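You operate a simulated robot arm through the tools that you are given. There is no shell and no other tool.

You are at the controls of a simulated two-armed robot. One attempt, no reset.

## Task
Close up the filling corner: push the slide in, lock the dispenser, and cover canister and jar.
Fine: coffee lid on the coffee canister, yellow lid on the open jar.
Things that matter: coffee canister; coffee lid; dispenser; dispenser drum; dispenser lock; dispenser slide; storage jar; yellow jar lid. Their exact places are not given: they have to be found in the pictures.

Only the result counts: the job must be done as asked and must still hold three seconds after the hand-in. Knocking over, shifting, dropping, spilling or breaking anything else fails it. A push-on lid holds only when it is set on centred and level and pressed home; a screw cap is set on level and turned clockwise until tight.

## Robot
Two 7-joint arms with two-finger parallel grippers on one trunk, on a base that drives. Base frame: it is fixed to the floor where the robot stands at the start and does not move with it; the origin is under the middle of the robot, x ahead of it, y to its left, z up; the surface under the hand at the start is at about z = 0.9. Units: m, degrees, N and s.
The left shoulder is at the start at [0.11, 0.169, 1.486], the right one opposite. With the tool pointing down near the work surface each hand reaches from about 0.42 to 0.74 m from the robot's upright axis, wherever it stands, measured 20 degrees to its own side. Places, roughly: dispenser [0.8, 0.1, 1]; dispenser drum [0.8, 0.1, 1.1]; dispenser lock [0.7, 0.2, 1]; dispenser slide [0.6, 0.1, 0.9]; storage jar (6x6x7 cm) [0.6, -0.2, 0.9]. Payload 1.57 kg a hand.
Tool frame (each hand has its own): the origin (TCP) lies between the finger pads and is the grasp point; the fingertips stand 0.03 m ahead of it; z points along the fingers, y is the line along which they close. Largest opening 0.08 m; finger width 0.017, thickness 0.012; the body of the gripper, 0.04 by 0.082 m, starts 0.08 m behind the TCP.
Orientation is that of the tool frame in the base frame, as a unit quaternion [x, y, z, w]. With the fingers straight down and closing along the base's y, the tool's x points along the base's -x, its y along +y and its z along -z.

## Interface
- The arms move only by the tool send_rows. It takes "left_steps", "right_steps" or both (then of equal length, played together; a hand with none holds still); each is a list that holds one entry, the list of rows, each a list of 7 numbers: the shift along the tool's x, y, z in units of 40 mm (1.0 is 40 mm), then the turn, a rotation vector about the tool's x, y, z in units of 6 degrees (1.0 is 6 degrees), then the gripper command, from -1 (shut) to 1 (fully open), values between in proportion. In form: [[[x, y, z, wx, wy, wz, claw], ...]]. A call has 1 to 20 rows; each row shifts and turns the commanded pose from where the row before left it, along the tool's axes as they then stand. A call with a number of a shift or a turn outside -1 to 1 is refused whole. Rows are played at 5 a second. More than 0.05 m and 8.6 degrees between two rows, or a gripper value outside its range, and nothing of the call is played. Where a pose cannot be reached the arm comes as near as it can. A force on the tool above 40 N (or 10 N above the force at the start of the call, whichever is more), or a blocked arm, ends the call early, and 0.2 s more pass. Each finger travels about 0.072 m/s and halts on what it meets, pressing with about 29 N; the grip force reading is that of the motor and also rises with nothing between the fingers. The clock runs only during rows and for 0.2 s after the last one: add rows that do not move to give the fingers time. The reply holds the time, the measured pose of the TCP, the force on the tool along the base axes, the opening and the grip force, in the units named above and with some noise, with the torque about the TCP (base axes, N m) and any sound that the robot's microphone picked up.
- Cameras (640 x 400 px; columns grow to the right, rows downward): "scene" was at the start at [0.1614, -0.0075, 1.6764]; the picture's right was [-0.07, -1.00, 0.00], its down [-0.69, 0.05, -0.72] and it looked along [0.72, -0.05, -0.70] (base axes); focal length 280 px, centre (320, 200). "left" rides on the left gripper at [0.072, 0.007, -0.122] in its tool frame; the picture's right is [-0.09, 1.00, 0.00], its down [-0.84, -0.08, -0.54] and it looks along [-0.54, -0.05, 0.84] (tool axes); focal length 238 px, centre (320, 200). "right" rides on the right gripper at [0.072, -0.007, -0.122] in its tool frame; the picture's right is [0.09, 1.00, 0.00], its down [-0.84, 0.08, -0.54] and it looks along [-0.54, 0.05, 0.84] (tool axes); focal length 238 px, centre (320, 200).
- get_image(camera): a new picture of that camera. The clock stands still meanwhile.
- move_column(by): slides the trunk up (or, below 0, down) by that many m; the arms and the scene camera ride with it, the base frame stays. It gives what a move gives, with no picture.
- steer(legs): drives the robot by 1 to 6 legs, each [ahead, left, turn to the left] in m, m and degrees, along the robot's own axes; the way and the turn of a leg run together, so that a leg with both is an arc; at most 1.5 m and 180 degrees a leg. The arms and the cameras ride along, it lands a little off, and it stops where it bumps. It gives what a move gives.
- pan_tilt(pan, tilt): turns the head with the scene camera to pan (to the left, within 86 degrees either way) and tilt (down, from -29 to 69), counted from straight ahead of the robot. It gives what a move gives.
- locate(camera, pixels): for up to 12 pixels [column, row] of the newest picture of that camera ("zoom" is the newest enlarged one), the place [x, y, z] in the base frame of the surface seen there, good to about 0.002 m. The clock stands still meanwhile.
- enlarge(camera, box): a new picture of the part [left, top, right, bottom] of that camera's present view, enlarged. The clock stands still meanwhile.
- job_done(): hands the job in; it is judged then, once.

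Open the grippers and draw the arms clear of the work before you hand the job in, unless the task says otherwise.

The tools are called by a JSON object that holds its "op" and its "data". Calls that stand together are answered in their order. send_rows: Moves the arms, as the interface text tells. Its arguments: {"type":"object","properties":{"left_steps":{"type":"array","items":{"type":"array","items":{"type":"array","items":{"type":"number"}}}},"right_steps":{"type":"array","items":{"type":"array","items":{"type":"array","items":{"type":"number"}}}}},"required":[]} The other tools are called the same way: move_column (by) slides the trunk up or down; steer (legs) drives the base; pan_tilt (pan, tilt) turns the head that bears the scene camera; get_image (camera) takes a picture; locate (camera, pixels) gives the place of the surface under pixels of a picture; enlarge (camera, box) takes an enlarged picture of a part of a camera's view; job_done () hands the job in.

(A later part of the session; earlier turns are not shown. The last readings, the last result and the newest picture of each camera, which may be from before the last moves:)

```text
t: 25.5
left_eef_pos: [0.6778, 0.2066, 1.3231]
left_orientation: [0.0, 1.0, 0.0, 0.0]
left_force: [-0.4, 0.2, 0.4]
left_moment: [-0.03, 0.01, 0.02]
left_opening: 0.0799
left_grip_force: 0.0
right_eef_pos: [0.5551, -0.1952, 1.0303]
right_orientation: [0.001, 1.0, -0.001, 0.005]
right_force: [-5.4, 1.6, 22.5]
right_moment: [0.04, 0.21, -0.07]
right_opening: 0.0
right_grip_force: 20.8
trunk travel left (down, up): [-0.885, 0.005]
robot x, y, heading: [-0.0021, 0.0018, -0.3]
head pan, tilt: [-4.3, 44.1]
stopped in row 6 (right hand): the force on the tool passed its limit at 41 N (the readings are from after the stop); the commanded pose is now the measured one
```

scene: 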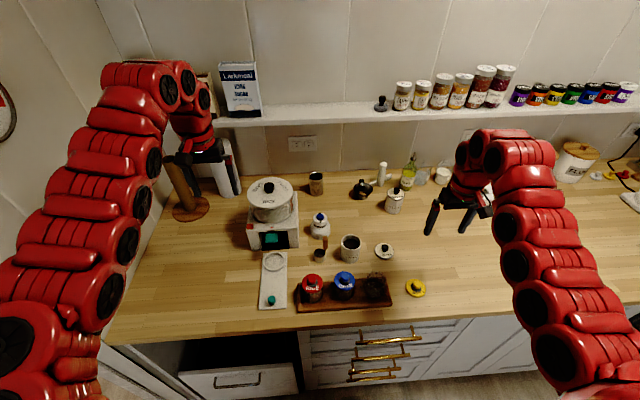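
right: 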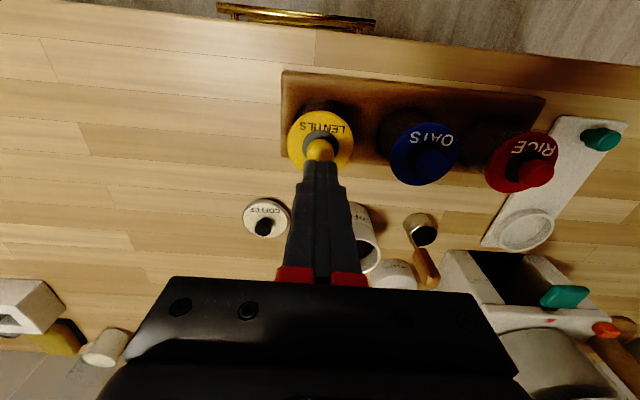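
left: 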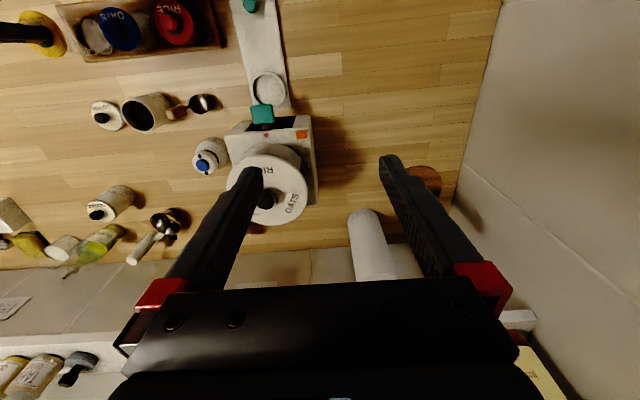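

Pressed to 41 N with the knob top at z≈1.000, the same as the neighbours. I'll retract up and check the lid.

{"op": "send_rows", "data": {"right_steps": [[[0, 0, -0.4, 0, 0, 0, -1], [0, 0, -0.9, 0, 0, 0, -1], [-0.8, -0.4, -0.5, 0, 0, 0, -1], [-0.8, -0.4, 0, 0, 0, 0, 0.5], [0, -0.6, 0, 0, 0, 0, 1], [0, 0, 0, 0, 0, 0, 1]]]}}

{"op": "get_image", "data": {"camera": "right"}}

{"op": "enlarge", "data": {"camera": "left", "box": [0, 0, 250, 180]}}

```text
t: 26.9
left_eef_pos: [0.6795, 0.2073, 1.3213]
left_orientation: [0.0, 1.0, 0.0, 0.0]
left_force: [-0.7, -0.2, 1.4]
left_moment: [0.0, -0.02, 0.03]
left_opening: 0.0802
left_grip_force: 0.1
right_eef_pos: [0.6252, -0.2533, 1.0843]
right_orientation: [0.0, 1.0, 0.0, 0.003]
right_force: [-0.5, 0.2, 0.0]
right_moment: [-0.01, 0.02, 0.0]
right_opening: 0.0802
right_grip_force: 0.0
right hand out of reach, approached as far as the arm can: row 3
trunk travel left (down, up): [-0.885, 0.005]
robot x, y, heading: [0.0008, -0.0014, -0.1]
head pan, tilt: [-4.3, 44.1]
```

```text
taken
```

right: 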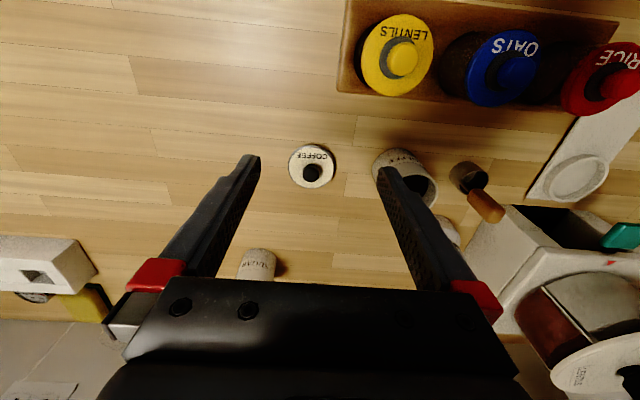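

```text
2.22 times, centred on (125, 90) of left
```

zoom: 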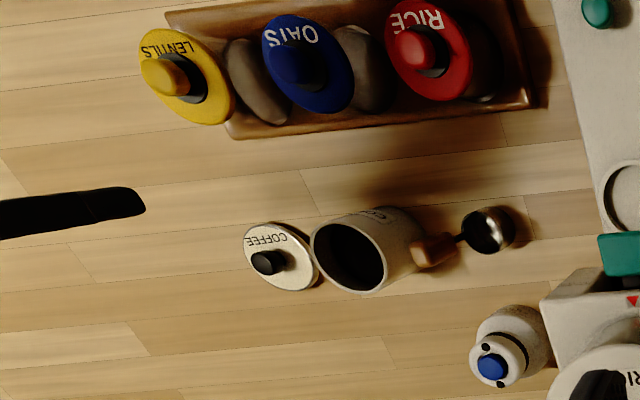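

The yellow lid looks level like its neighbours. Next is the coffee lid at (312,166) in the right view; I'll measure it, the canister and the yellow lid.

{"op": "locate", "data": {"camera": "right", "pixels": [[290, 166], [335, 166], [312, 147], [312, 187], [312, 172], [306, 172], [318, 172], [375, 50], [420, 45], [385, 85], [403, 58], [395, 28]]}}

{"op": "enlarge", "data": {"camera": "right", "box": [270, 120, 450, 230]}}

```text
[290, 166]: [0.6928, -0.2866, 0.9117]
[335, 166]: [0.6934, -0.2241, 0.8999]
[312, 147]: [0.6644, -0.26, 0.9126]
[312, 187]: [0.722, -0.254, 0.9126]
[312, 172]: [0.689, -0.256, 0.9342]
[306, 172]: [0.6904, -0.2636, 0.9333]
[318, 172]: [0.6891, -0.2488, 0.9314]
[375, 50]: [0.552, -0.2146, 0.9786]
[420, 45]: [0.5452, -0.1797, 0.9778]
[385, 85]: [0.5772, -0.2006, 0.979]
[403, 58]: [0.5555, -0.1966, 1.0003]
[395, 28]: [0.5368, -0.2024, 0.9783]
```

```text
3.56 times, centred on (360, 175) of right
```

zoom: 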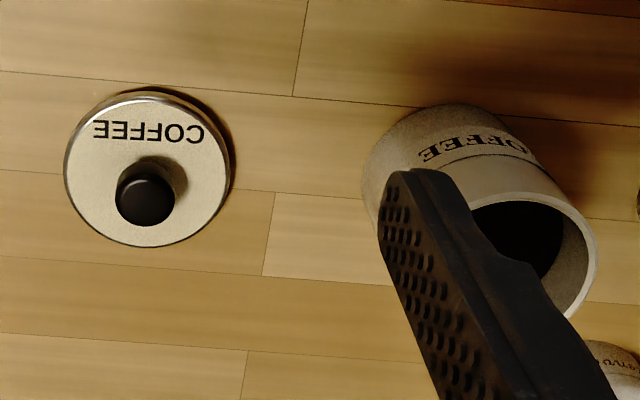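

The yellow lid is level (0.978–0.979 all round). The coffee lid is centred near (0.692,-0.257) with its knob top at 0.934. I'll move over it to z≈1.0.

{"op": "send_rows", "data": {"right_steps": [[[-0.6, -0.03, 0.4, 0, 0, 0, 1], [-0.6, -0.03, 0.6, 0, 0, 0, 1], [-0.47, -0.03, 0.6, 0, 0, 0, 1], [0, 0, 0.5, 0, 0, 0, 1], [0, 0, 0, 0, 0, 0, 1]]]}}

{"op": "get_image", "data": {"camera": "right"}}

```text
t: 28.1
left_eef_pos: [0.6803, 0.2057, 1.3219]
left_orientation: [0.0, 1.0, 0.0, 0.0]
left_force: [0.1, -0.6, 0.0]
left_moment: [0.01, -0.03, -0.01]
left_opening: 0.0798
left_grip_force: 0.1
right_eef_pos: [0.6933, -0.2571, 0.9995]
right_orientation: [0.001, 1.0, 0.001, 0.004]
right_force: [-0.9, 0.4, 0.1]
right_moment: [-0.01, -0.01, -0.03]
right_opening: 0.08
right_grip_force: 0.1
trunk travel left (down, up): [-0.885, 0.005]
robot x, y, heading: [0.0004, 0.0024, 0.0]
head pan, tilt: [-4.3, 44.1]
```

```text
taken
```

right: 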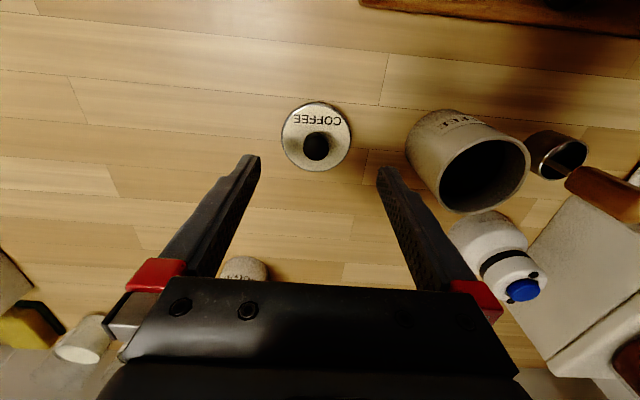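

The hand carries a slight 0.5° pitch from the press stop; I'll correct it and re-measure the lid from this view.

{"op": "locate", "data": {"camera": "right", "pixels": [[283, 137], [349, 137], [316, 104], [316, 170], [316, 147], [306, 147], [326, 147], [316, 155], [316, 138]]}}

{"op": "send_rows", "data": {"right_steps": [[[0, 0, 0, 0, 0.08, 0, 1], [0, 0, 0.4, 0, 0, 0, 1], [0, 0, 0.4, 0, 0, 0, 1], [0, 0, 0, 0, 0, 0, 1]]]}}

{"op": "get_image", "data": {"camera": "right"}}

```text
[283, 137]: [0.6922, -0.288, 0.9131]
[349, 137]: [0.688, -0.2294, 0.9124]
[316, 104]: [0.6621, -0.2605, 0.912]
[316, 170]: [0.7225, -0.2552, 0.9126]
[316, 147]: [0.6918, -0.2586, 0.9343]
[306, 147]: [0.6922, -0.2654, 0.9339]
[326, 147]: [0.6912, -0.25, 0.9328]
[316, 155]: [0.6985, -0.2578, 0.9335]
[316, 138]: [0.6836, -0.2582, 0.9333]
```

```text
t: 29.1
left_eef_pos: [0.6808, 0.2065, 1.3213]
left_orientation: [0.0, 1.0, 0.0, -0.001]
left_force: [-0.2, 0.2, -0.6]
left_moment: [0.0, -0.01, 0.05]
left_opening: 0.0798
left_grip_force: 0.1
right_eef_pos: [0.6805, -0.2529, 0.9725]
right_orientation: [0.0, 1.0, -0.001, -0.001]
right_force: [-0.2, -0.1, -0.2]
right_moment: [-0.02, 0.0, 0.0]
right_opening: 0.08
right_grip_force: 0.0
right hand out of reach, approached as far as the arm can: row 1, 2, 3
trunk travel left (down, up): [-0.885, 0.005]
robot x, y, heading: [0.001, -0.0011, 0.1]
head pan, tilt: [-4.3, 44.1]
```

```text
taken
```

right: 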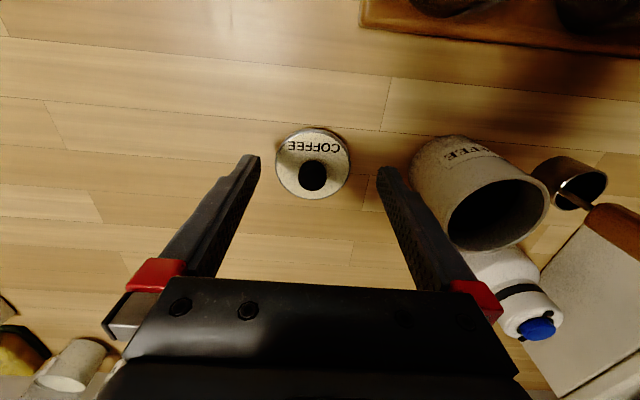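

The reach limit showed at low height with the trunk raised, so I'll lift the hand first and then lower the trunk by 0.13 m.

{"op": "send_rows", "data": {"right_steps": [[[0, 0, -0.9, 0, 0, 0, 1], [0, 0, -0.9, 0, 0, 0, 1], [0, 0, -0.9, 0, 0, 0, 1], [0, 0, -0.7, 0, 0, 0, 1], [0, 0, 0, 0, 0, 0, 1]]]}}

{"op": "move_column", "data": {"by": -0.11}}

```text
t: 30.3
left_eef_pos: [0.6806, 0.2061, 1.3203]
left_orientation: [0.0, 1.0, 0.0, 0.0]
left_force: [1.1, -0.7, -0.6]
left_moment: [0.01, 0.02, -0.01]
left_opening: 0.0801
left_grip_force: 0.1
right_eef_pos: [0.6816, -0.2549, 1.1104]
right_orientation: [0.001, 1.0, -0.001, -0.001]
right_force: [-0.4, 0.1, 0.1]
right_moment: [0.03, -0.03, 0.0]
right_opening: 0.0799
right_grip_force: 0.0
trunk travel left (down, up): [-0.885, 0.005]
robot x, y, heading: [0.0032, -0.0005, -0.1]
head pan, tilt: [-4.3, 44.1]
```

```text
t: 31.7
left_eef_pos: [0.6816, 0.2061, 1.2117]
left_orientation: [0.0, 1.0, 0.0, 0.0]
left_force: [0.0, -0.6, -0.2]
left_moment: [-0.03, 0.04, 0.01]
left_opening: 0.0799
left_grip_force: 0.1
right_eef_pos: [0.6808, -0.2544, 1.0006]
right_orientation: [0.001, 1.0, -0.001, -0.001]
right_force: [-0.1, -0.8, -0.7]
right_moment: [0.0, 0.0, 0.01]
right_opening: 0.0799
right_grip_force: 0.1
trunk travel left (down, up): [-0.775, 0.115]
robot x, y, heading: [-0.0019, -0.002, 0.0]
head pan, tilt: [-4.3, 44.1]
```

Hand at (0.681,-0.2545,1.0006), trunk lowered. I'll align with the knob (0.6915,-0.258) and lower to z≈0.962.

{"op": "send_rows", "data": {"right_steps": [[[-0.267, -0.09, 0, 0, 0, 0, 1], [0, 0, 0.5, 0, 0, 0, 1], [0, 0, 0.45, 0, 0, 0, 1], [0, 0, 0, 0, 0, 0, 1]]]}}

{"op": "get_image", "data": {"camera": "right"}}

```text
t: 32.7
left_eef_pos: [0.6814, 0.2055, 1.212]
left_orientation: [0.0, 1.0, 0.0, 0.0]
left_force: [0.5, -0.1, 0.0]
left_moment: [0.0, 0.03, 0.03]
left_opening: 0.0803
left_grip_force: 0.1
right_eef_pos: [0.693, -0.2577, 0.9616]
right_orientation: [0.0, 1.0, -0.001, -0.001]
right_force: [-0.1, 0.8, -0.4]
right_moment: [-0.01, 0.02, -0.01]
right_opening: 0.0802
right_grip_force: 0.0
trunk travel left (down, up): [-0.775, 0.115]
robot x, y, heading: [-0.0021, 0.0009, 0.2]
head pan, tilt: [-4.3, 44.1]
```

```text
taken
```

right: 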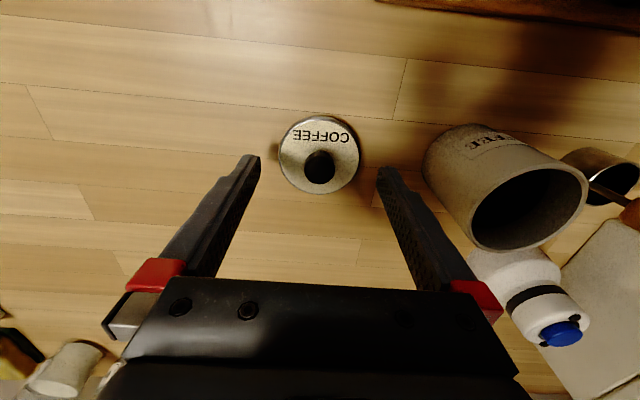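

The knob at (320,167) is centred between the fingers. I'll lower 14 mm and close.

{"op": "send_rows", "data": {"right_steps": [[[0, 0, 0.2, 0, 0, 0, 1], [0, 0, 0.15, 0, 0, 0, 1], [0, 0, 0, 0, 0, 0, -1], [0, 0, 0, 0, 0, 0, -1], [0, 0, 0, 0, 0, 0, -1], [0, 0, 0, 0, 0, 0, -1]]]}}

{"op": "get_image", "data": {"camera": "right"}}

```text
t: 34.1
left_eef_pos: [0.6818, 0.2061, 1.2119]
left_orientation: [0.0, 1.0, 0.0, 0.0]
left_force: [0.0, 0.2, -0.4]
left_moment: [0.0, 0.02, 0.03]
left_opening: 0.0798
left_grip_force: 0.1
right_eef_pos: [0.6918, -0.2588, 0.9487]
right_orientation: [0.0, 1.0, -0.001, -0.002]
right_force: [0.1, -0.3, 0.3]
right_moment: [0.02, 0.01, -0.02]
right_opening: 0.0204
right_grip_force: 28.6
trunk travel left (down, up): [-0.775, 0.115]
robot x, y, heading: [0.0006, 0.0047, -0.1]
head pan, tilt: [-4.3, 44.1]
```

```text
taken
```

right: 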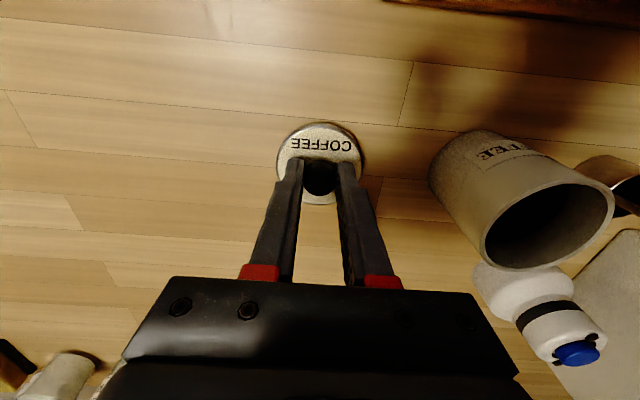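

The coffee lid is gripped (opening 0.0204). I'll lift it and then measure the canister rim.

{"op": "send_rows", "data": {"right_steps": [[[0, 0, -0.5, 0, 0, 0, -1], [0, 0, -0.9, 0, 0, 0, -1], [0, 0, -0.9, 0, 0, 0, -1], [0, 0, -0.6, 0, 0, 0, -1], [0, 0, 0, 0, 0, 0, -1]]]}}

{"op": "get_image", "data": {"camera": "right"}}

{"op": "enlarge", "data": {"camera": "scene", "box": [310, 200, 410, 262]}}

{"op": "enlarge", "data": {"camera": "right", "box": [260, 110, 480, 250]}}

```text
t: 35.3
left_eef_pos: [0.6815, 0.2061, 1.2124]
left_orientation: [0.0, 1.0, 0.0, 0.0]
left_force: [-0.2, 0.4, 0.7]
left_moment: [0.0, 0.0, -0.02]
left_opening: 0.0796
left_grip_force: 0.1
right_eef_pos: [0.695, -0.2603, 1.0641]
right_orientation: [0.001, 1.0, 0.0, 0.0]
right_force: [-1.0, 0.1, 0.1]
right_moment: [0.01, -0.01, 0.01]
right_opening: 0.0207
right_grip_force: 29.2
trunk travel left (down, up): [-0.775, 0.115]
robot x, y, heading: [0.0015, -0.0037, -0.0]
head pan, tilt: [-4.3, 44.1]
```

```text
taken
```

right: 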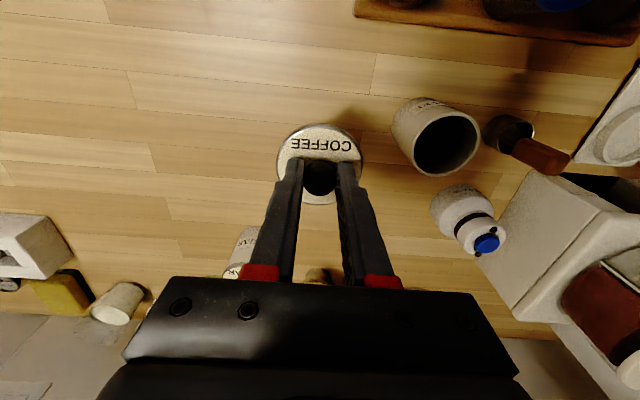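

```text
6.40 times, centred on (360, 231) of scene
```

zoom: 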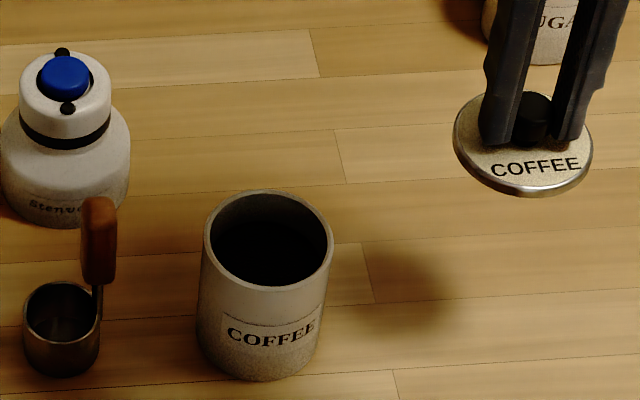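

```text
2.86 times, centred on (370, 180) of right
```

zoom: 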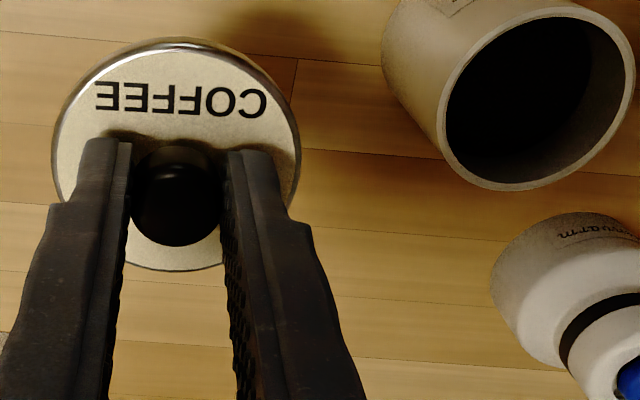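

I'll locate points on the rim and on the held lid in this last enlarged view.

{"op": "locate", "data": {"camera": "zoom", "pixels": [[543, 12], [443, 115], [515, 187], [630, 75], [467, 55], [600, 150], [60, 150], [294, 150], [175, 50], [175, 262], [90, 90], [270, 90]]}}

{"op": "get_image", "data": {"camera": "scene"}}

{"op": "enlarge", "data": {"camera": "scene", "box": [310, 200, 410, 262]}}

{"op": "locate", "data": {"camera": "zoom", "pixels": [[205, 240], [330, 240], [267, 193], [267, 286], [222, 212], [312, 212], [222, 270], [312, 270]]}}

```text
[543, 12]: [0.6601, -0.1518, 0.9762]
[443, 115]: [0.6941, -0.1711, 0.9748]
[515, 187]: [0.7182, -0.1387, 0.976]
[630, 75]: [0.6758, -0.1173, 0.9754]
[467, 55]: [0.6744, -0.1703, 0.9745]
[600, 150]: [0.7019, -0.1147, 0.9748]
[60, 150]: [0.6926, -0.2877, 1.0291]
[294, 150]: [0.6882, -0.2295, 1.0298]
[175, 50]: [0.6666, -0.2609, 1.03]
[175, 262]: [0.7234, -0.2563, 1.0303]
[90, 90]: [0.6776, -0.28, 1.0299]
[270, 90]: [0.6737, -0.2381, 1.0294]
```

```text
taken
```

scene: 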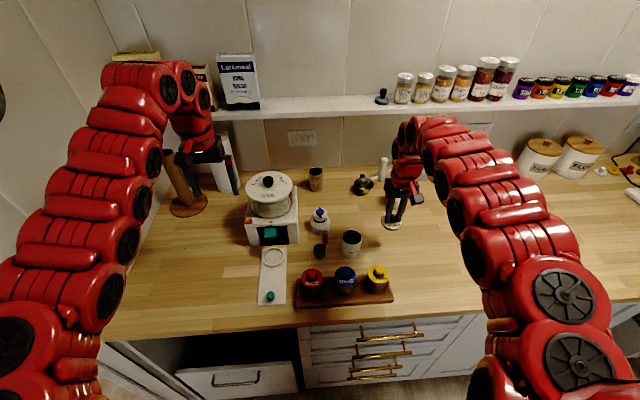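

```text
6.40 times, centred on (360, 231) of scene
```

zoom: 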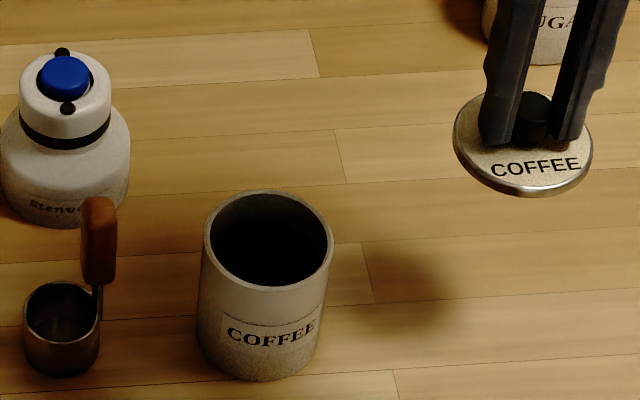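

```text
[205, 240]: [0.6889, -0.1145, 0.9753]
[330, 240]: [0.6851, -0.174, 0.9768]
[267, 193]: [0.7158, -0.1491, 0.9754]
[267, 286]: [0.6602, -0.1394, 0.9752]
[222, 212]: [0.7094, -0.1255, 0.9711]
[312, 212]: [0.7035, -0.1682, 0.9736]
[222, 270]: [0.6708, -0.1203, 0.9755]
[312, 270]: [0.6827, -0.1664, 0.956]
```

The canister rim centre is (0.688,-0.144) and the lid centre (0.695,-0.2586) at plate height 1.030. I'll shift by (-0.007,+0.1146) to hover over the canister.

{"op": "send_rows", "data": {"right_steps": [[[0.17, 0.72, 0, 0, 0, 0, -1], [0, 0.72, 0, 0, 0, 0, -1], [0, 0.72, 0, 0, 0, 0, -1], [0, 0.705, 0, 0, 0, 0, -1], [0, 0, 0, 0, 0, 0, -1], [0, 0, 0, 0, 0, 0, -1]]]}}

{"op": "enlarge", "data": {"camera": "right", "box": [240, 100, 420, 215]}}

{"op": "locate", "data": {"camera": "zoom", "pixels": [[150, 180], [420, 180], [285, 95], [205, 115], [365, 115], [285, 60]]}}

{"op": "enlarge", "data": {"camera": "scene", "box": [310, 200, 410, 262]}}

```text
t: 36.7
left_eef_pos: [0.6808, 0.2058, 1.2114]
left_orientation: [0.0, 1.0, 0.0, 0.0]
left_force: [-0.8, -0.1, 0.6]
left_moment: [0.01, 0.0, -0.02]
left_opening: 0.0799
left_grip_force: 0.1
right_eef_pos: [0.6855, -0.145, 1.064]
right_orientation: [0.001, 1.0, -0.001, -0.001]
right_force: [0.8, -1.1, -0.4]
right_moment: [0.0, -0.03, 0.01]
right_opening: 0.0208
right_grip_force: 29.8
trunk travel left (down, up): [-0.775, 0.115]
robot x, y, heading: [0.0018, -0.0005, 0.0]
head pan, tilt: [-4.3, 44.1]
```

```text
3.48 times, centred on (330, 158) of right
```

zoom: 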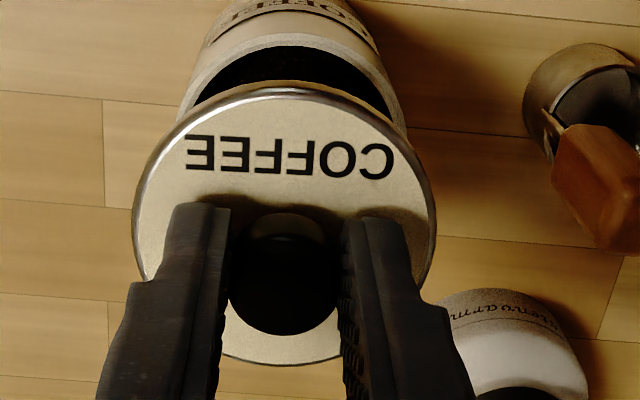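

```text
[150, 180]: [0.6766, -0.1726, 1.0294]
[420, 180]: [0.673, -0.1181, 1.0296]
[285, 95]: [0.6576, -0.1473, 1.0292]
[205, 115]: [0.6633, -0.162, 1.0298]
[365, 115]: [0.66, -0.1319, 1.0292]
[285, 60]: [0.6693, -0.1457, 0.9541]
```

```text
6.40 times, centred on (360, 231) of scene
```

zoom: 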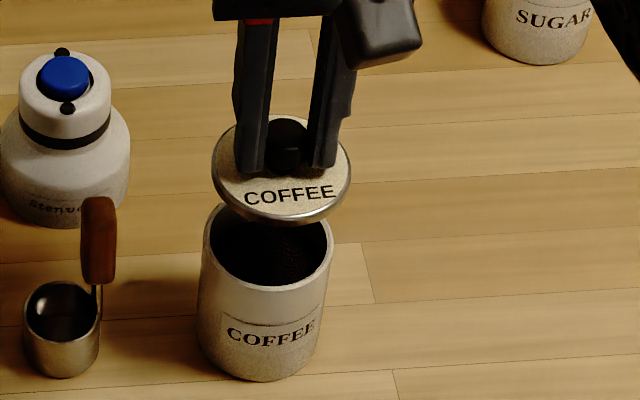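

The lid centre is at about (0.6865,-0.1446), so 1.5 mm off in x. I'll correct and descend to just above the rim.

{"op": "send_rows", "data": {"right_steps": [[[-0.035, 0.015, 0.2, 0, 0, 0, -1], [0, 0, 0.4, 0, 0, 0, -1], [0, 0, 0.25, 0, 0, 0, -1], [0, 0, 0, 0, 0, 0, -1]]]}}

{"op": "enlarge", "data": {"camera": "right", "box": [240, 100, 420, 215]}}

{"op": "enlarge", "data": {"camera": "scene", "box": [310, 200, 410, 262]}}

```text
t: 37.7
left_eef_pos: [0.6814, 0.2061, 1.2114]
left_orientation: [0.0, 1.0, 0.0, 0.0]
left_force: [-0.5, 0.1, 0.3]
left_moment: [-0.02, 0.02, 0.04]
left_opening: 0.0798
left_grip_force: 0.0
right_eef_pos: [0.6871, -0.1427, 1.0307]
right_orientation: [0.001, 1.0, 0.0, -0.001]
right_force: [0.5, -0.2, 0.3]
right_moment: [-0.01, 0.01, 0.02]
right_opening: 0.0207
right_grip_force: 29.2
trunk travel left (down, up): [-0.775, 0.115]
robot x, y, heading: [0.0017, 0.0023, 0.1]
head pan, tilt: [-4.3, 44.1]
```

```text
3.48 times, centred on (330, 158) of right
```

zoom: 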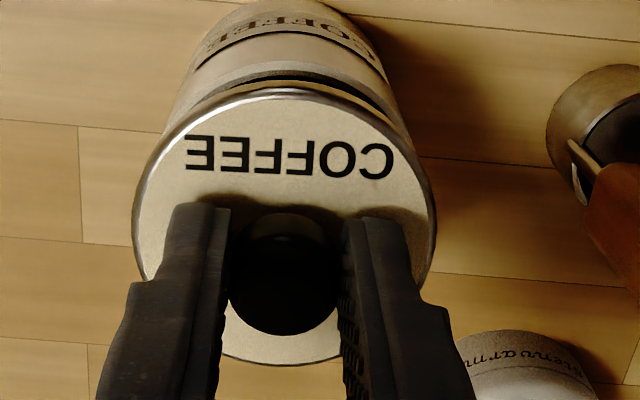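

```text
6.40 times, centred on (360, 231) of scene
```

zoom: 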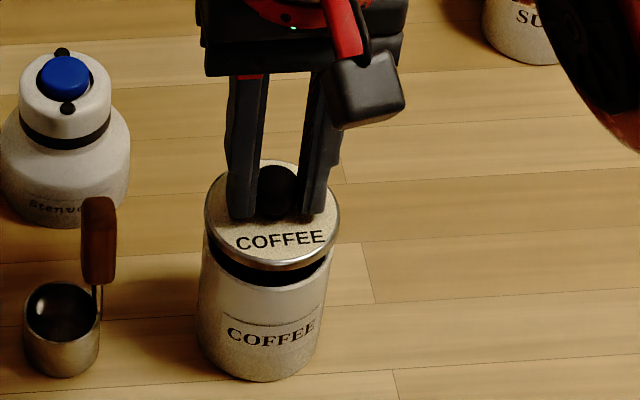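

Lid and rim line up in the scene view (lid centred at zoom column 272, rim at 267 with perspective). I'll lower in small steps.

{"op": "send_rows", "data": {"right_steps": [[[0, 0, 0.075, 0, 0, 0, -1], [0, 0, 0.075, 0, 0, 0, -1], [0, 0, 0.05, 0, 0, 0, -1], [0, 0, 0.05, 0, 0, 0, -1], [0, 0, 0, 0, 0, 0, -1]]]}}

{"op": "enlarge", "data": {"camera": "scene", "box": [310, 200, 410, 262]}}

```text
t: 38.9
left_eef_pos: [0.6822, 0.2063, 1.2119]
left_orientation: [0.0, 1.0, 0.0, 0.0]
left_force: [-0.1, 0.1, -0.4]
left_moment: [0.01, 0.01, 0.02]
left_opening: 0.0802
left_grip_force: 0.1
right_eef_pos: [0.6864, -0.1445, 1.0203]
right_orientation: [0.001, 1.0, 0.0, -0.002]
right_force: [0.7, -0.4, -0.3]
right_moment: [-0.01, -0.01, 0.03]
right_opening: 0.0205
right_grip_force: 29.3
trunk travel left (down, up): [-0.775, 0.115]
robot x, y, heading: [0.0008, -0.0008, 0.2]
head pan, tilt: [-4.3, 44.1]
```

```text
6.40 times, centred on (360, 231) of scene
```

zoom: 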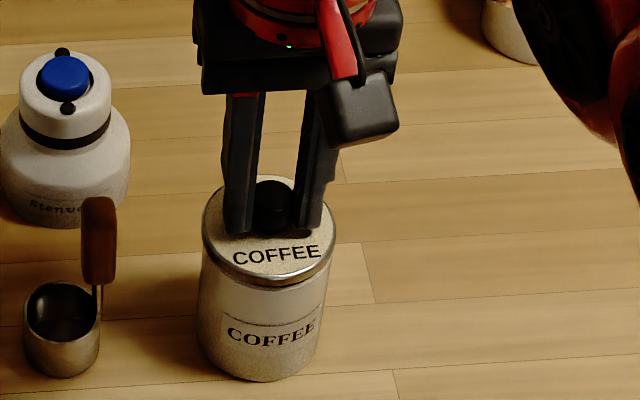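

The lid is entering the mouth centred, with no force yet at TCP 1.020. I'll continue pressing in 2 mm rows.

{"op": "send_rows", "data": {"right_steps": [[[0, 0, 0.05, 0, 0, 0, -1], [0, 0, 0.05, 0, 0, 0, -1], [0, 0, 0.05, 0, 0, 0, -1], [0, 0, 0.05, 0, 0, 0, -1], [0, 0, 0, 0, 0, 0, -1]]]}}

{"op": "enlarge", "data": {"camera": "scene", "box": [310, 200, 410, 262]}}

{"op": "locate", "data": {"camera": "zoom", "pixels": [[268, 275], [225, 250], [320, 250], [267, 290], [210, 235], [330, 235]]}}

```text
t: 40.1
left_eef_pos: [0.6797, 0.2057, 1.2125]
left_orientation: [0.001, 1.0, 0.0, 0.001]
left_force: [0.2, -0.3, 0.4]
left_moment: [-0.01, -0.01, 0.0]
left_opening: 0.0803
left_grip_force: 0.1
right_eef_pos: [0.686, -0.1453, 1.0148]
right_orientation: [0.0, 1.0, -0.001, 0.002]
right_force: [2.5, -2.7, 19.8]
right_moment: [-0.07, -0.18, -0.01]
right_opening: 0.0203
right_grip_force: 29.0
trunk travel left (down, up): [-0.775, 0.115]
robot x, y, heading: [0.0014, -0.0008, 0.2]
head pan, tilt: [-4.3, 44.1]
```

```text
6.40 times, centred on (360, 231) of scene
```

zoom: 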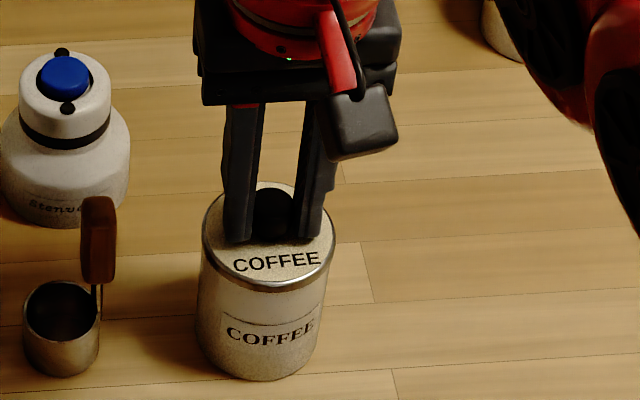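

```text
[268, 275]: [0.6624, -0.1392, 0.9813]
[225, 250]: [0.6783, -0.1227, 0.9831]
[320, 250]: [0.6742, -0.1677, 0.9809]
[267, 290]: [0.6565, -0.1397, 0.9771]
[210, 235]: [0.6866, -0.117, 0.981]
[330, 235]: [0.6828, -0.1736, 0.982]
```

A 20 N reaction appeared with the plate at about z 0.981. I'll release, rise, shut the fingers above the knob and press it home.

{"op": "send_rows", "data": {"right_steps": [[[0, 0, 0, 0, 0, 0, 0.2], [0, 0, 0, 0, 0, 0, 0.2], [0, 0, -0.6, 0, 0, 0, 0.2], [0, 0, -0.5, 0, 0, 0, 0.2], [0, 0, 0, 0, 0, 0, -1], [0, 0, 0, 0, 0, 0, -1], [0, 0, 0, 0, 0, 0, -1], [0, 0, 0, 0, 0, 0, -1]]]}}

{"op": "get_image", "data": {"camera": "right"}}

```text
t: 41.9
left_eef_pos: [0.6811, 0.2061, 1.211]
left_orientation: [0.0, 1.0, 0.0, 0.0]
left_force: [0.8, -0.6, 0.1]
left_moment: [0.04, -0.03, 0.02]
left_opening: 0.0799
left_grip_force: 0.1
right_eef_pos: [0.6883, -0.1428, 1.0566]
right_orientation: [0.001, 1.0, -0.001, -0.002]
right_force: [-0.2, 0.1, -0.4]
right_moment: [0.0, 0.0, 0.02]
right_opening: 0.0001
right_grip_force: 21.3
trunk travel left (down, up): [-0.775, 0.115]
robot x, y, heading: [0.0007, -0.0049, -0.2]
head pan, tilt: [-4.3, 44.1]
```

```text
taken
```

right: 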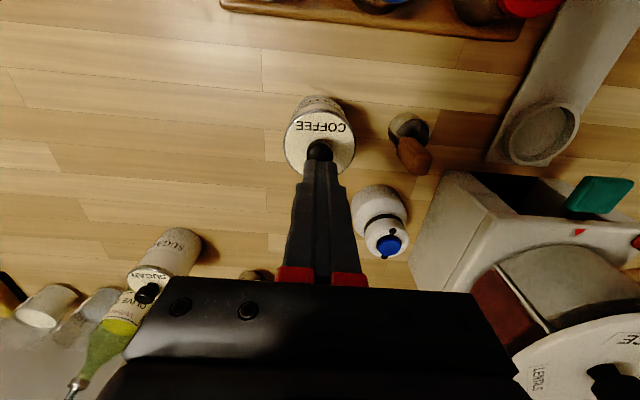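

The knob sits right under the closed tips. I'll press down until the force limit.

{"op": "send_rows", "data": {"right_steps": [[[0, 0, 0.4, 0, 0, 0, -1], [0, 0, 0.15, 0, 0, 0, -1], [0, 0, 0.05, 0, 0, 0, -1], [0, 0, 0.05, 0, 0, 0, -1], [0, 0, 0.05, 0, 0, 0, -1], [0, 0, 0.05, 0, 0, 0, -1], [0, 0, 0, 0, 0, 0, -1]]]}}

```text
t: 43.4
left_eef_pos: [0.6766, 0.2065, 1.2135]
left_orientation: [0.0, 1.0, -0.001, 0.002]
left_force: [0.4, 0.0, 0.5]
left_moment: [0.01, 0.01, -0.01]
left_opening: 0.08
left_grip_force: 0.1
right_eef_pos: [0.6872, -0.1431, 1.0315]
right_orientation: [0.001, 1.0, 0.0, 0.004]
right_force: [-5.3, 1.4, 23.1]
right_moment: [0.05, 0.14, 0.0]
right_opening: 0.0003
right_grip_force: 21.6
trunk travel left (down, up): [-0.775, 0.115]
robot x, y, heading: [-0.0032, -0.0006, -0.1]
head pan, tilt: [-4.3, 44.1]
stopped in row 7 (right hand): the force on the tool passed its limit at 42 N (the readings are from after the stop); the commanded pose is now the measured one
```

Pressed to 42 N, ending with the knob top at about 1.0015. I'll retract the right hand up and away, and check the lid level.

{"op": "send_rows", "data": {"right_steps": [[[0, 0, -0.4, 0, 0, 0, -1], [0, 0, -0.9, 0, 0, 0, -1], [0, -0.6, -0.5, 0, 0, 0, -1], [0, -1, 0, 0, 0, 0, -1], [0, -1, 0, 0, 0, 0, -1], [0, -1, 0, 0, 0, 0, 0], [0, -1, 0, 0, 0, 0, 0]]]}}

{"op": "get_image", "data": {"camera": "scene"}}

{"op": "enlarge", "data": {"camera": "scene", "box": [300, 200, 420, 310]}}

{"op": "locate", "data": {"camera": "scene", "pixels": [[343, 236], [360, 236], [351, 244], [351, 230], [351, 236], [370, 277], [385, 277], [378, 284]]}}

```text
t: 45.0
left_eef_pos: [0.6815, 0.2041, 1.2108]
left_orientation: [0.0, 1.0, 0.0, 0.001]
left_force: [0.4, -0.2, 1.0]
left_moment: [0.02, 0.01, -0.03]
left_opening: 0.0799
left_grip_force: 0.0
right_eef_pos: [0.6888, -0.3281, 1.1014]
right_orientation: [0.001, 1.0, 0.0, 0.003]
right_force: [0.3, 0.4, 0.4]
right_moment: [0.05, -0.05, 0.03]
right_opening: 0.04
right_grip_force: 0.1
trunk travel left (down, up): [-0.775, 0.115]
robot x, y, heading: [0.0022, -0.0001, -0.4]
head pan, tilt: [-4.3, 44.1]
```

```text
taken
```

scene: 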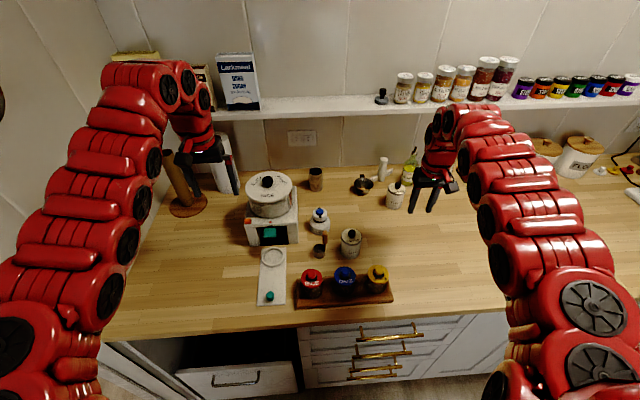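

```text
3.64 times, centred on (360, 255) of scene
```

zoom: 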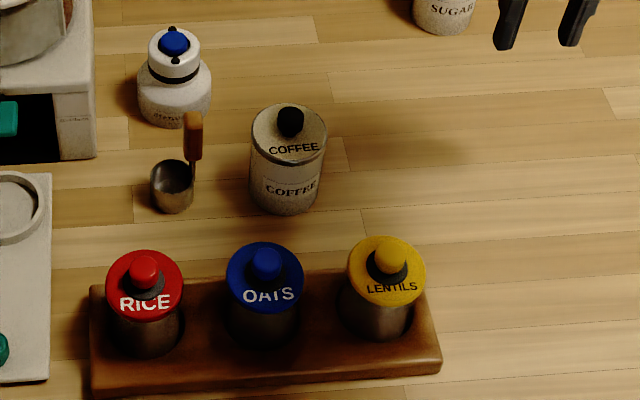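

```text
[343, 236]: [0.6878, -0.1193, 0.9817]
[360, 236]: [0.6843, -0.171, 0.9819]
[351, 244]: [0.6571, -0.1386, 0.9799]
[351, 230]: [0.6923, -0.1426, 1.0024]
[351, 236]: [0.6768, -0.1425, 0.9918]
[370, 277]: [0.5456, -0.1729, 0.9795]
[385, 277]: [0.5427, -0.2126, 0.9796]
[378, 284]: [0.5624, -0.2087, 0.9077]
```

Both lids look level (coffee 0.9818 on both sides). I'll zoom in on the coffee lid's seam and compare it with the sugar canister's.

{"op": "enlarge", "data": {"camera": "scene", "box": [330, 220, 374, 264]}}

{"op": "enlarge", "data": {"camera": "scene", "box": [374, 172, 418, 216]}}

{"op": "locate", "data": {"camera": "scene", "pixels": [[389, 186], [402, 188], [396, 192], [396, 184]]}}

{"op": "get_image", "data": {"camera": "left"}}

```text
9.09 times, centred on (352, 242) of scene
```

zoom: 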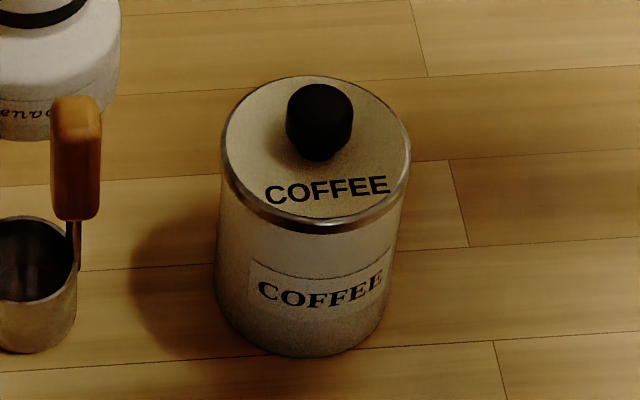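

```text
9.09 times, centred on (396, 194) of scene
```

zoom: 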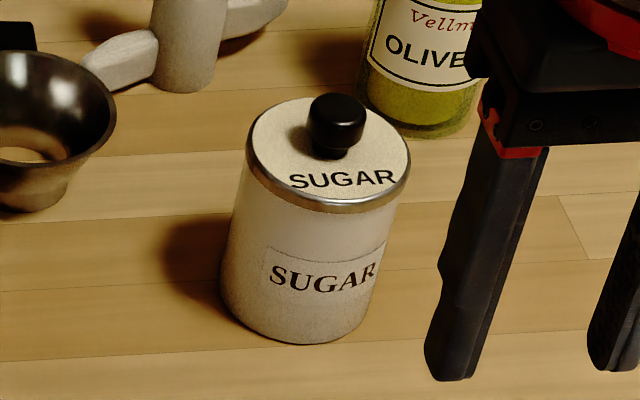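

```text
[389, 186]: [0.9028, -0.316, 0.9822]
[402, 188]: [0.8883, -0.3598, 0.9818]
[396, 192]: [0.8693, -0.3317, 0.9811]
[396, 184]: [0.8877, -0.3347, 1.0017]
```

```text
taken
```

left: 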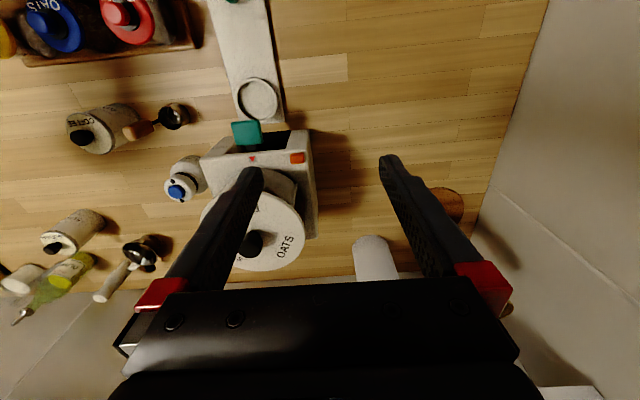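

The coffee lid matches the sugar canister exactly (plate 0.982, knob 1.002). Now for the slide: I'll raise the trunk to let the left arm fold closer and bring the left hand down to the near side of the slide for a look.

{"op": "move_column", "data": {"by": 0.11}}

{"op": "send_rows", "data": {"left_steps": [[[0.3, 0, 0.95, 0, 0, 0, 0], [0, 0, 1, 0, 0, 0, 0], [0, 0, 1, 0, 0, 0, 0], [0, 0, 1, 0, 0, 0, 0], [0, 0, 1, 0, 0, 0, 0], [0, 0, 1, 0, 0, 0, -1], [0, 0, 0.3, 0, 0, 0, -1], [0, 0, 0, 0, 0, 0, -1]]]}}

{"op": "get_image", "data": {"camera": "left"}}

```text
t: 46.5
left_eef_pos: [0.6806, 0.2055, 1.3211]
left_orientation: [0.0, 1.0, 0.0, 0.0]
left_force: [-0.3, 0.6, 0.3]
left_moment: [0.0, 0.0, -0.02]
left_opening: 0.08
left_grip_force: 0.1
right_eef_pos: [0.6878, -0.3263, 1.2129]
right_orientation: [0.001, 1.0, -0.001, 0.003]
right_force: [0.1, -0.4, 0.7]
right_moment: [0.02, 0.01, 0.02]
right_opening: 0.0401
right_grip_force: 0.0
trunk travel left (down, up): [-0.885, 0.005]
robot x, y, heading: [0.0008, 0.0002, -0.1]
head pan, tilt: [-4.3, 44.1]
```

```text
t: 48.3
left_eef_pos: [0.6701, 0.2057, 1.072]
left_orientation: [0.0, 1.0, 0.0, 0.001]
left_force: [-0.4, 0.7, -0.2]
left_moment: [-0.01, -0.02, 0.01]
left_opening: 0.0001
left_grip_force: 21.5
right_eef_pos: [0.6876, -0.3275, 1.2123]
right_orientation: [0.001, 1.0, -0.001, 0.003]
right_force: [-0.3, -0.5, 0.3]
right_moment: [-0.01, 0.01, -0.03]
right_opening: 0.0398
right_grip_force: 0.1
trunk travel left (down, up): [-0.885, 0.005]
robot x, y, heading: [0.0011, 0.0014, -0.0]
head pan, tilt: [-4.3, 44.1]
```

```text
taken
```

left: 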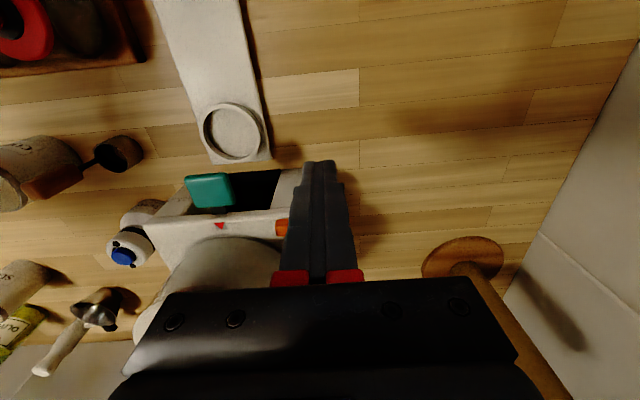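

Left hand is at (0.670,0.206,1.072), fingers shut. I'll move back towards (0.51,0.10) above the slide's near end.

{"op": "send_rows", "data": {"left_steps": [[[0.95, -0.2, 0, 0, 0, 0, -1], [0.95, -0.3, 0, 0, 0, 0, -1], [0.9, -0.5, 0.2, 0, 0, 0, -1], [0.6, -0.8, 0.3, 0, 0, 0, -1], [0.5, -0.85, 0.3, 0, 0, 0, -1], [0, 0, 0, 0, 0, 0, -1]]]}}

{"op": "get_image", "data": {"camera": "left"}}

```text
t: 49.7
left_eef_pos: [0.575, 0.1009, 1.0007]
left_orientation: [0.0, 1.0, 0.0, -0.002]
left_force: [-0.1, 0.4, 0.7]
left_moment: [0.0, 0.04, -0.01]
left_opening: 0.0
left_grip_force: 21.3
left hand out of reach, approached as far as the arm can: row 2, 3, 4, 5
right_eef_pos: [0.6881, -0.3252, 1.2126]
right_orientation: [0.001, 1.0, -0.002, 0.003]
right_force: [0.3, 0.2, -0.8]
right_moment: [0.03, -0.01, 0.02]
right_opening: 0.0402
right_grip_force: 0.1
trunk travel left (down, up): [-0.885, 0.005]
robot x, y, heading: [-0.0021, 0.0012, 0.0]
head pan, tilt: [-4.3, 44.1]
```

```text
taken
```

left: 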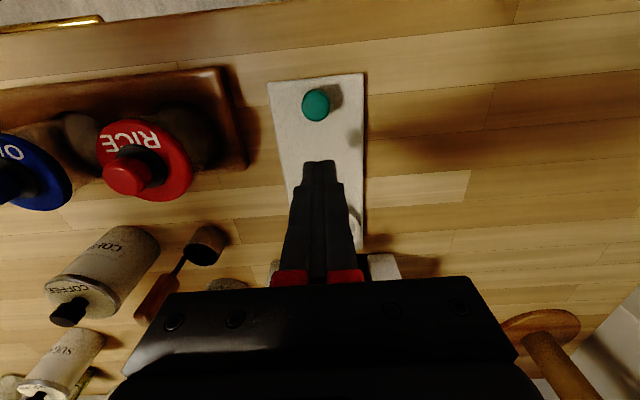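

The elbow fold limits at x 0.575 here. The way behind is clear, so I'll back the base up 0.15 m so that the slide lies comfortably within reach.

{"op": "steer", "data": {"legs": [[-0.15, 0, 0]]}}

{"op": "get_image", "data": {"camera": "left"}}

{"op": "get_image", "data": {"camera": "scene"}}

```text
t: 51.0
left_eef_pos: [0.4254, 0.0982, 0.9984]
left_orientation: [0.002, 1.0, -0.001, -0.003]
left_force: [0.2, 0.6, -0.8]
left_moment: [0.04, 0.06, 0.0]
left_opening: 0.0001
left_grip_force: 21.2
right_eef_pos: [0.5391, -0.3286, 1.2104]
right_orientation: [0.003, 1.0, -0.001, 0.002]
right_force: [0.6, 0.3, 0.2]
right_moment: [0.02, 0.02, -0.03]
right_opening: 0.0399
right_grip_force: 0.3
trunk travel left (down, up): [-0.885, 0.005]
robot x, y, heading: [-0.1535, 0.0013, -0.1]
head pan, tilt: [-4.3, 44.1]
```

```text
taken
```

left: 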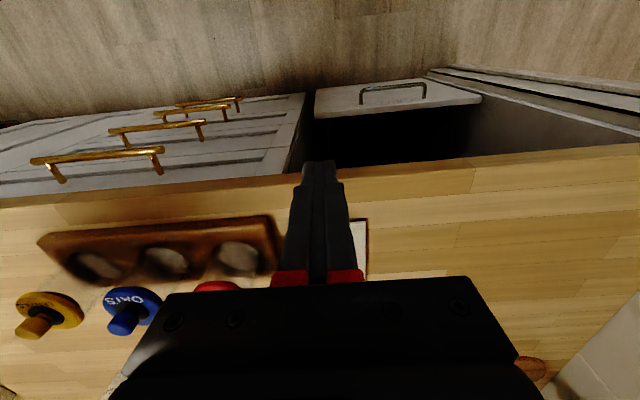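

```text
taken
```

scene: 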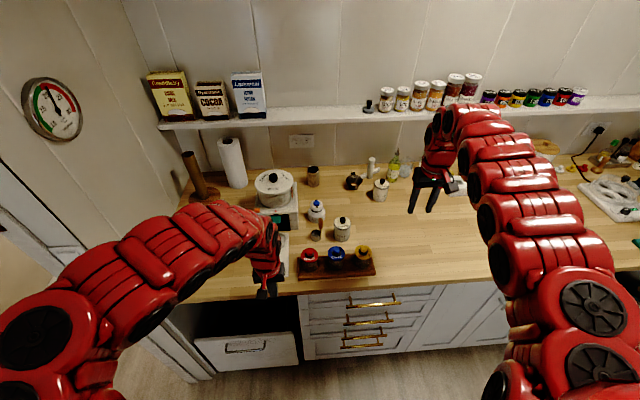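

I'm now behind the slide. Before pushing, I'll check the paddle's and slide's geometry in the scene view near (285,225).

{"op": "enlarge", "data": {"camera": "scene", "box": [235, 165, 325, 285]}}

```text
3.33 times, centred on (280, 225) of scene
```

zoom: 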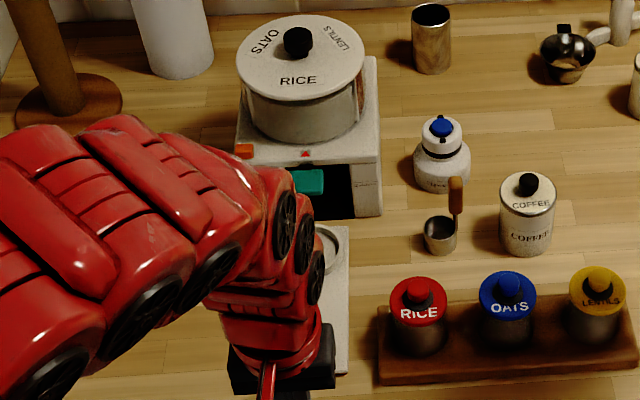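

I'll locate the visible paddle points and the front edge of the housing.

{"op": "locate", "data": {"camera": "zoom", "pixels": [[312, 174], [312, 188], [320, 190], [322, 174], [300, 160], [350, 160], [365, 195], [365, 212], [335, 205], [345, 240], [345, 280]]}}

```text
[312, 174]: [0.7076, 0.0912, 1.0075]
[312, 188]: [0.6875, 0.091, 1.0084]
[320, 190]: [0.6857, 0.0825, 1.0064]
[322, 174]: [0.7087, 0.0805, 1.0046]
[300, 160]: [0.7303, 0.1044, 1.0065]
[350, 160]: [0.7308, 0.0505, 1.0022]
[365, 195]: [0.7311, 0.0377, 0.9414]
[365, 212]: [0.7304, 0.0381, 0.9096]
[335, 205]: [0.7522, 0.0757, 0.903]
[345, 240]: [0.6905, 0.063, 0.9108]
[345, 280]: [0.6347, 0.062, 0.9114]
```

The paddle is a plate at z≈1.007 spanning x 0.683–0.71, so fingers behind the knob stay clear up to TCP x≈0.66. I'll place the closed fingertips behind the knob at about (0.500,0.098,0.950).

{"op": "send_rows", "data": {"left_steps": [[[-0.5, 0, 0.2, 0, 0, 0, -1], [-0.5, 0, 0.4, 0, 0, 0, -1], [-0.5, 0, 0.4, 0, 0, 0, -1], [-0.3, 0, 0.2, 0, 0, 0, -1], [0, 0, 0, 0, 0, 0, -1]]]}}

{"op": "get_image", "data": {"camera": "left"}}

```text
t: 52.2
left_eef_pos: [0.4955, 0.0986, 0.9522]
left_orientation: [0.001, 1.0, 0.0, -0.002]
left_force: [-0.1, 0.0, 0.0]
left_moment: [-0.02, -0.03, 0.01]
left_opening: 0.0001
left_grip_force: 21.1
right_eef_pos: [0.5359, -0.3302, 1.2103]
right_orientation: [0.002, 1.0, -0.001, 0.002]
right_force: [-0.9, 0.0, 0.1]
right_moment: [-0.01, 0.01, -0.02]
right_opening: 0.0399
right_grip_force: 0.0
trunk travel left (down, up): [-0.885, 0.005]
robot x, y, heading: [-0.155, 0.0008, -0.1]
head pan, tilt: [-4.3, 44.1]
```

```text
taken
```

left: 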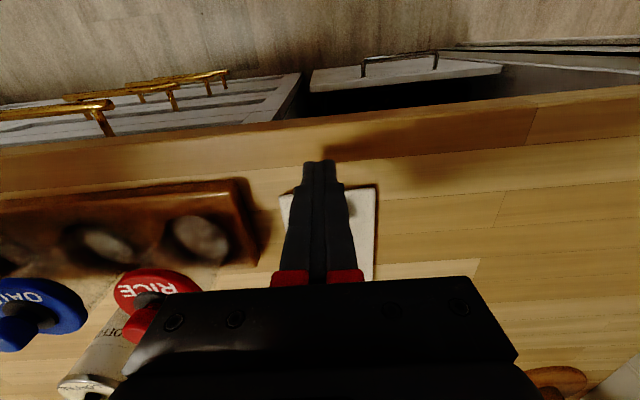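

Fingertips are behind the knob at z 0.922. I'll lower 4 mm and begin pushing forward, checking after about 5 cm.

{"op": "send_rows", "data": {"left_steps": [[[0, 0, 0.1, 0, 0, 0, -1], [-0.3, 0, 0, 0, 0, 0, -1], [-0.25, 0, 0, 0, 0, 0, -1], [-0.25, 0, 0, 0, 0, 0, -1], [-0.25, 0, 0, 0, 0, 0, -1], [-0.25, 0, 0, 0, 0, 0, -1], [-0.25, 0, 0, 0, 0, 0, -1], [0, 0, 0, 0, 0, 0, -1]]]}}

{"op": "get_image", "data": {"camera": "left"}}

{"op": "enlarge", "data": {"camera": "scene", "box": [235, 165, 325, 285]}}

```text
t: 54.0
left_eef_pos: [0.5221, 0.0978, 0.9499]
left_orientation: [0.002, 1.0, 0.0, -0.002]
left_force: [-0.5, -0.1, -0.3]
left_moment: [0.03, -0.01, -0.01]
left_opening: 0.0001
left_grip_force: 21.3
left hand out of reach, approached as far as the arm can: row 4, 5, 6, 7
right_eef_pos: [0.5362, -0.3296, 1.2098]
right_orientation: [0.002, 1.0, -0.001, 0.003]
right_force: [0.6, 0.0, -0.3]
right_moment: [0.03, 0.03, 0.01]
right_opening: 0.0397
right_grip_force: 0.2
trunk travel left (down, up): [-0.885, 0.005]
robot x, y, heading: [-0.1553, -0.0019, -0.1]
head pan, tilt: [-4.3, 44.1]
```

```text
taken
```

left: 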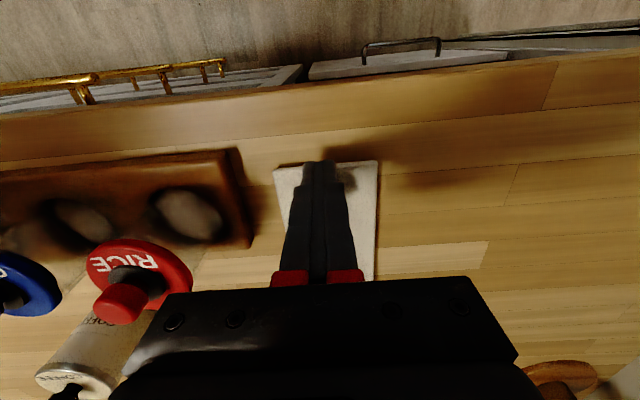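

```text
3.33 times, centred on (280, 225) of scene
```

zoom: 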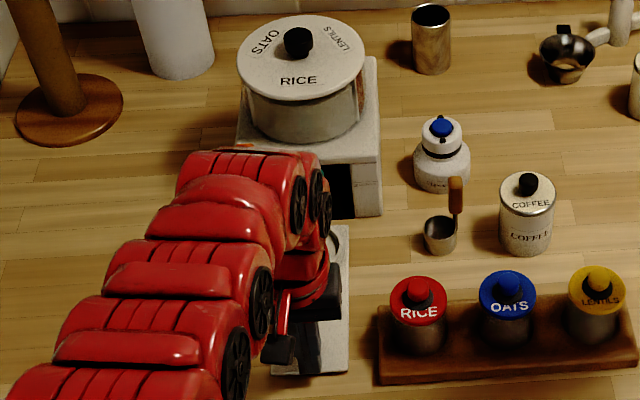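

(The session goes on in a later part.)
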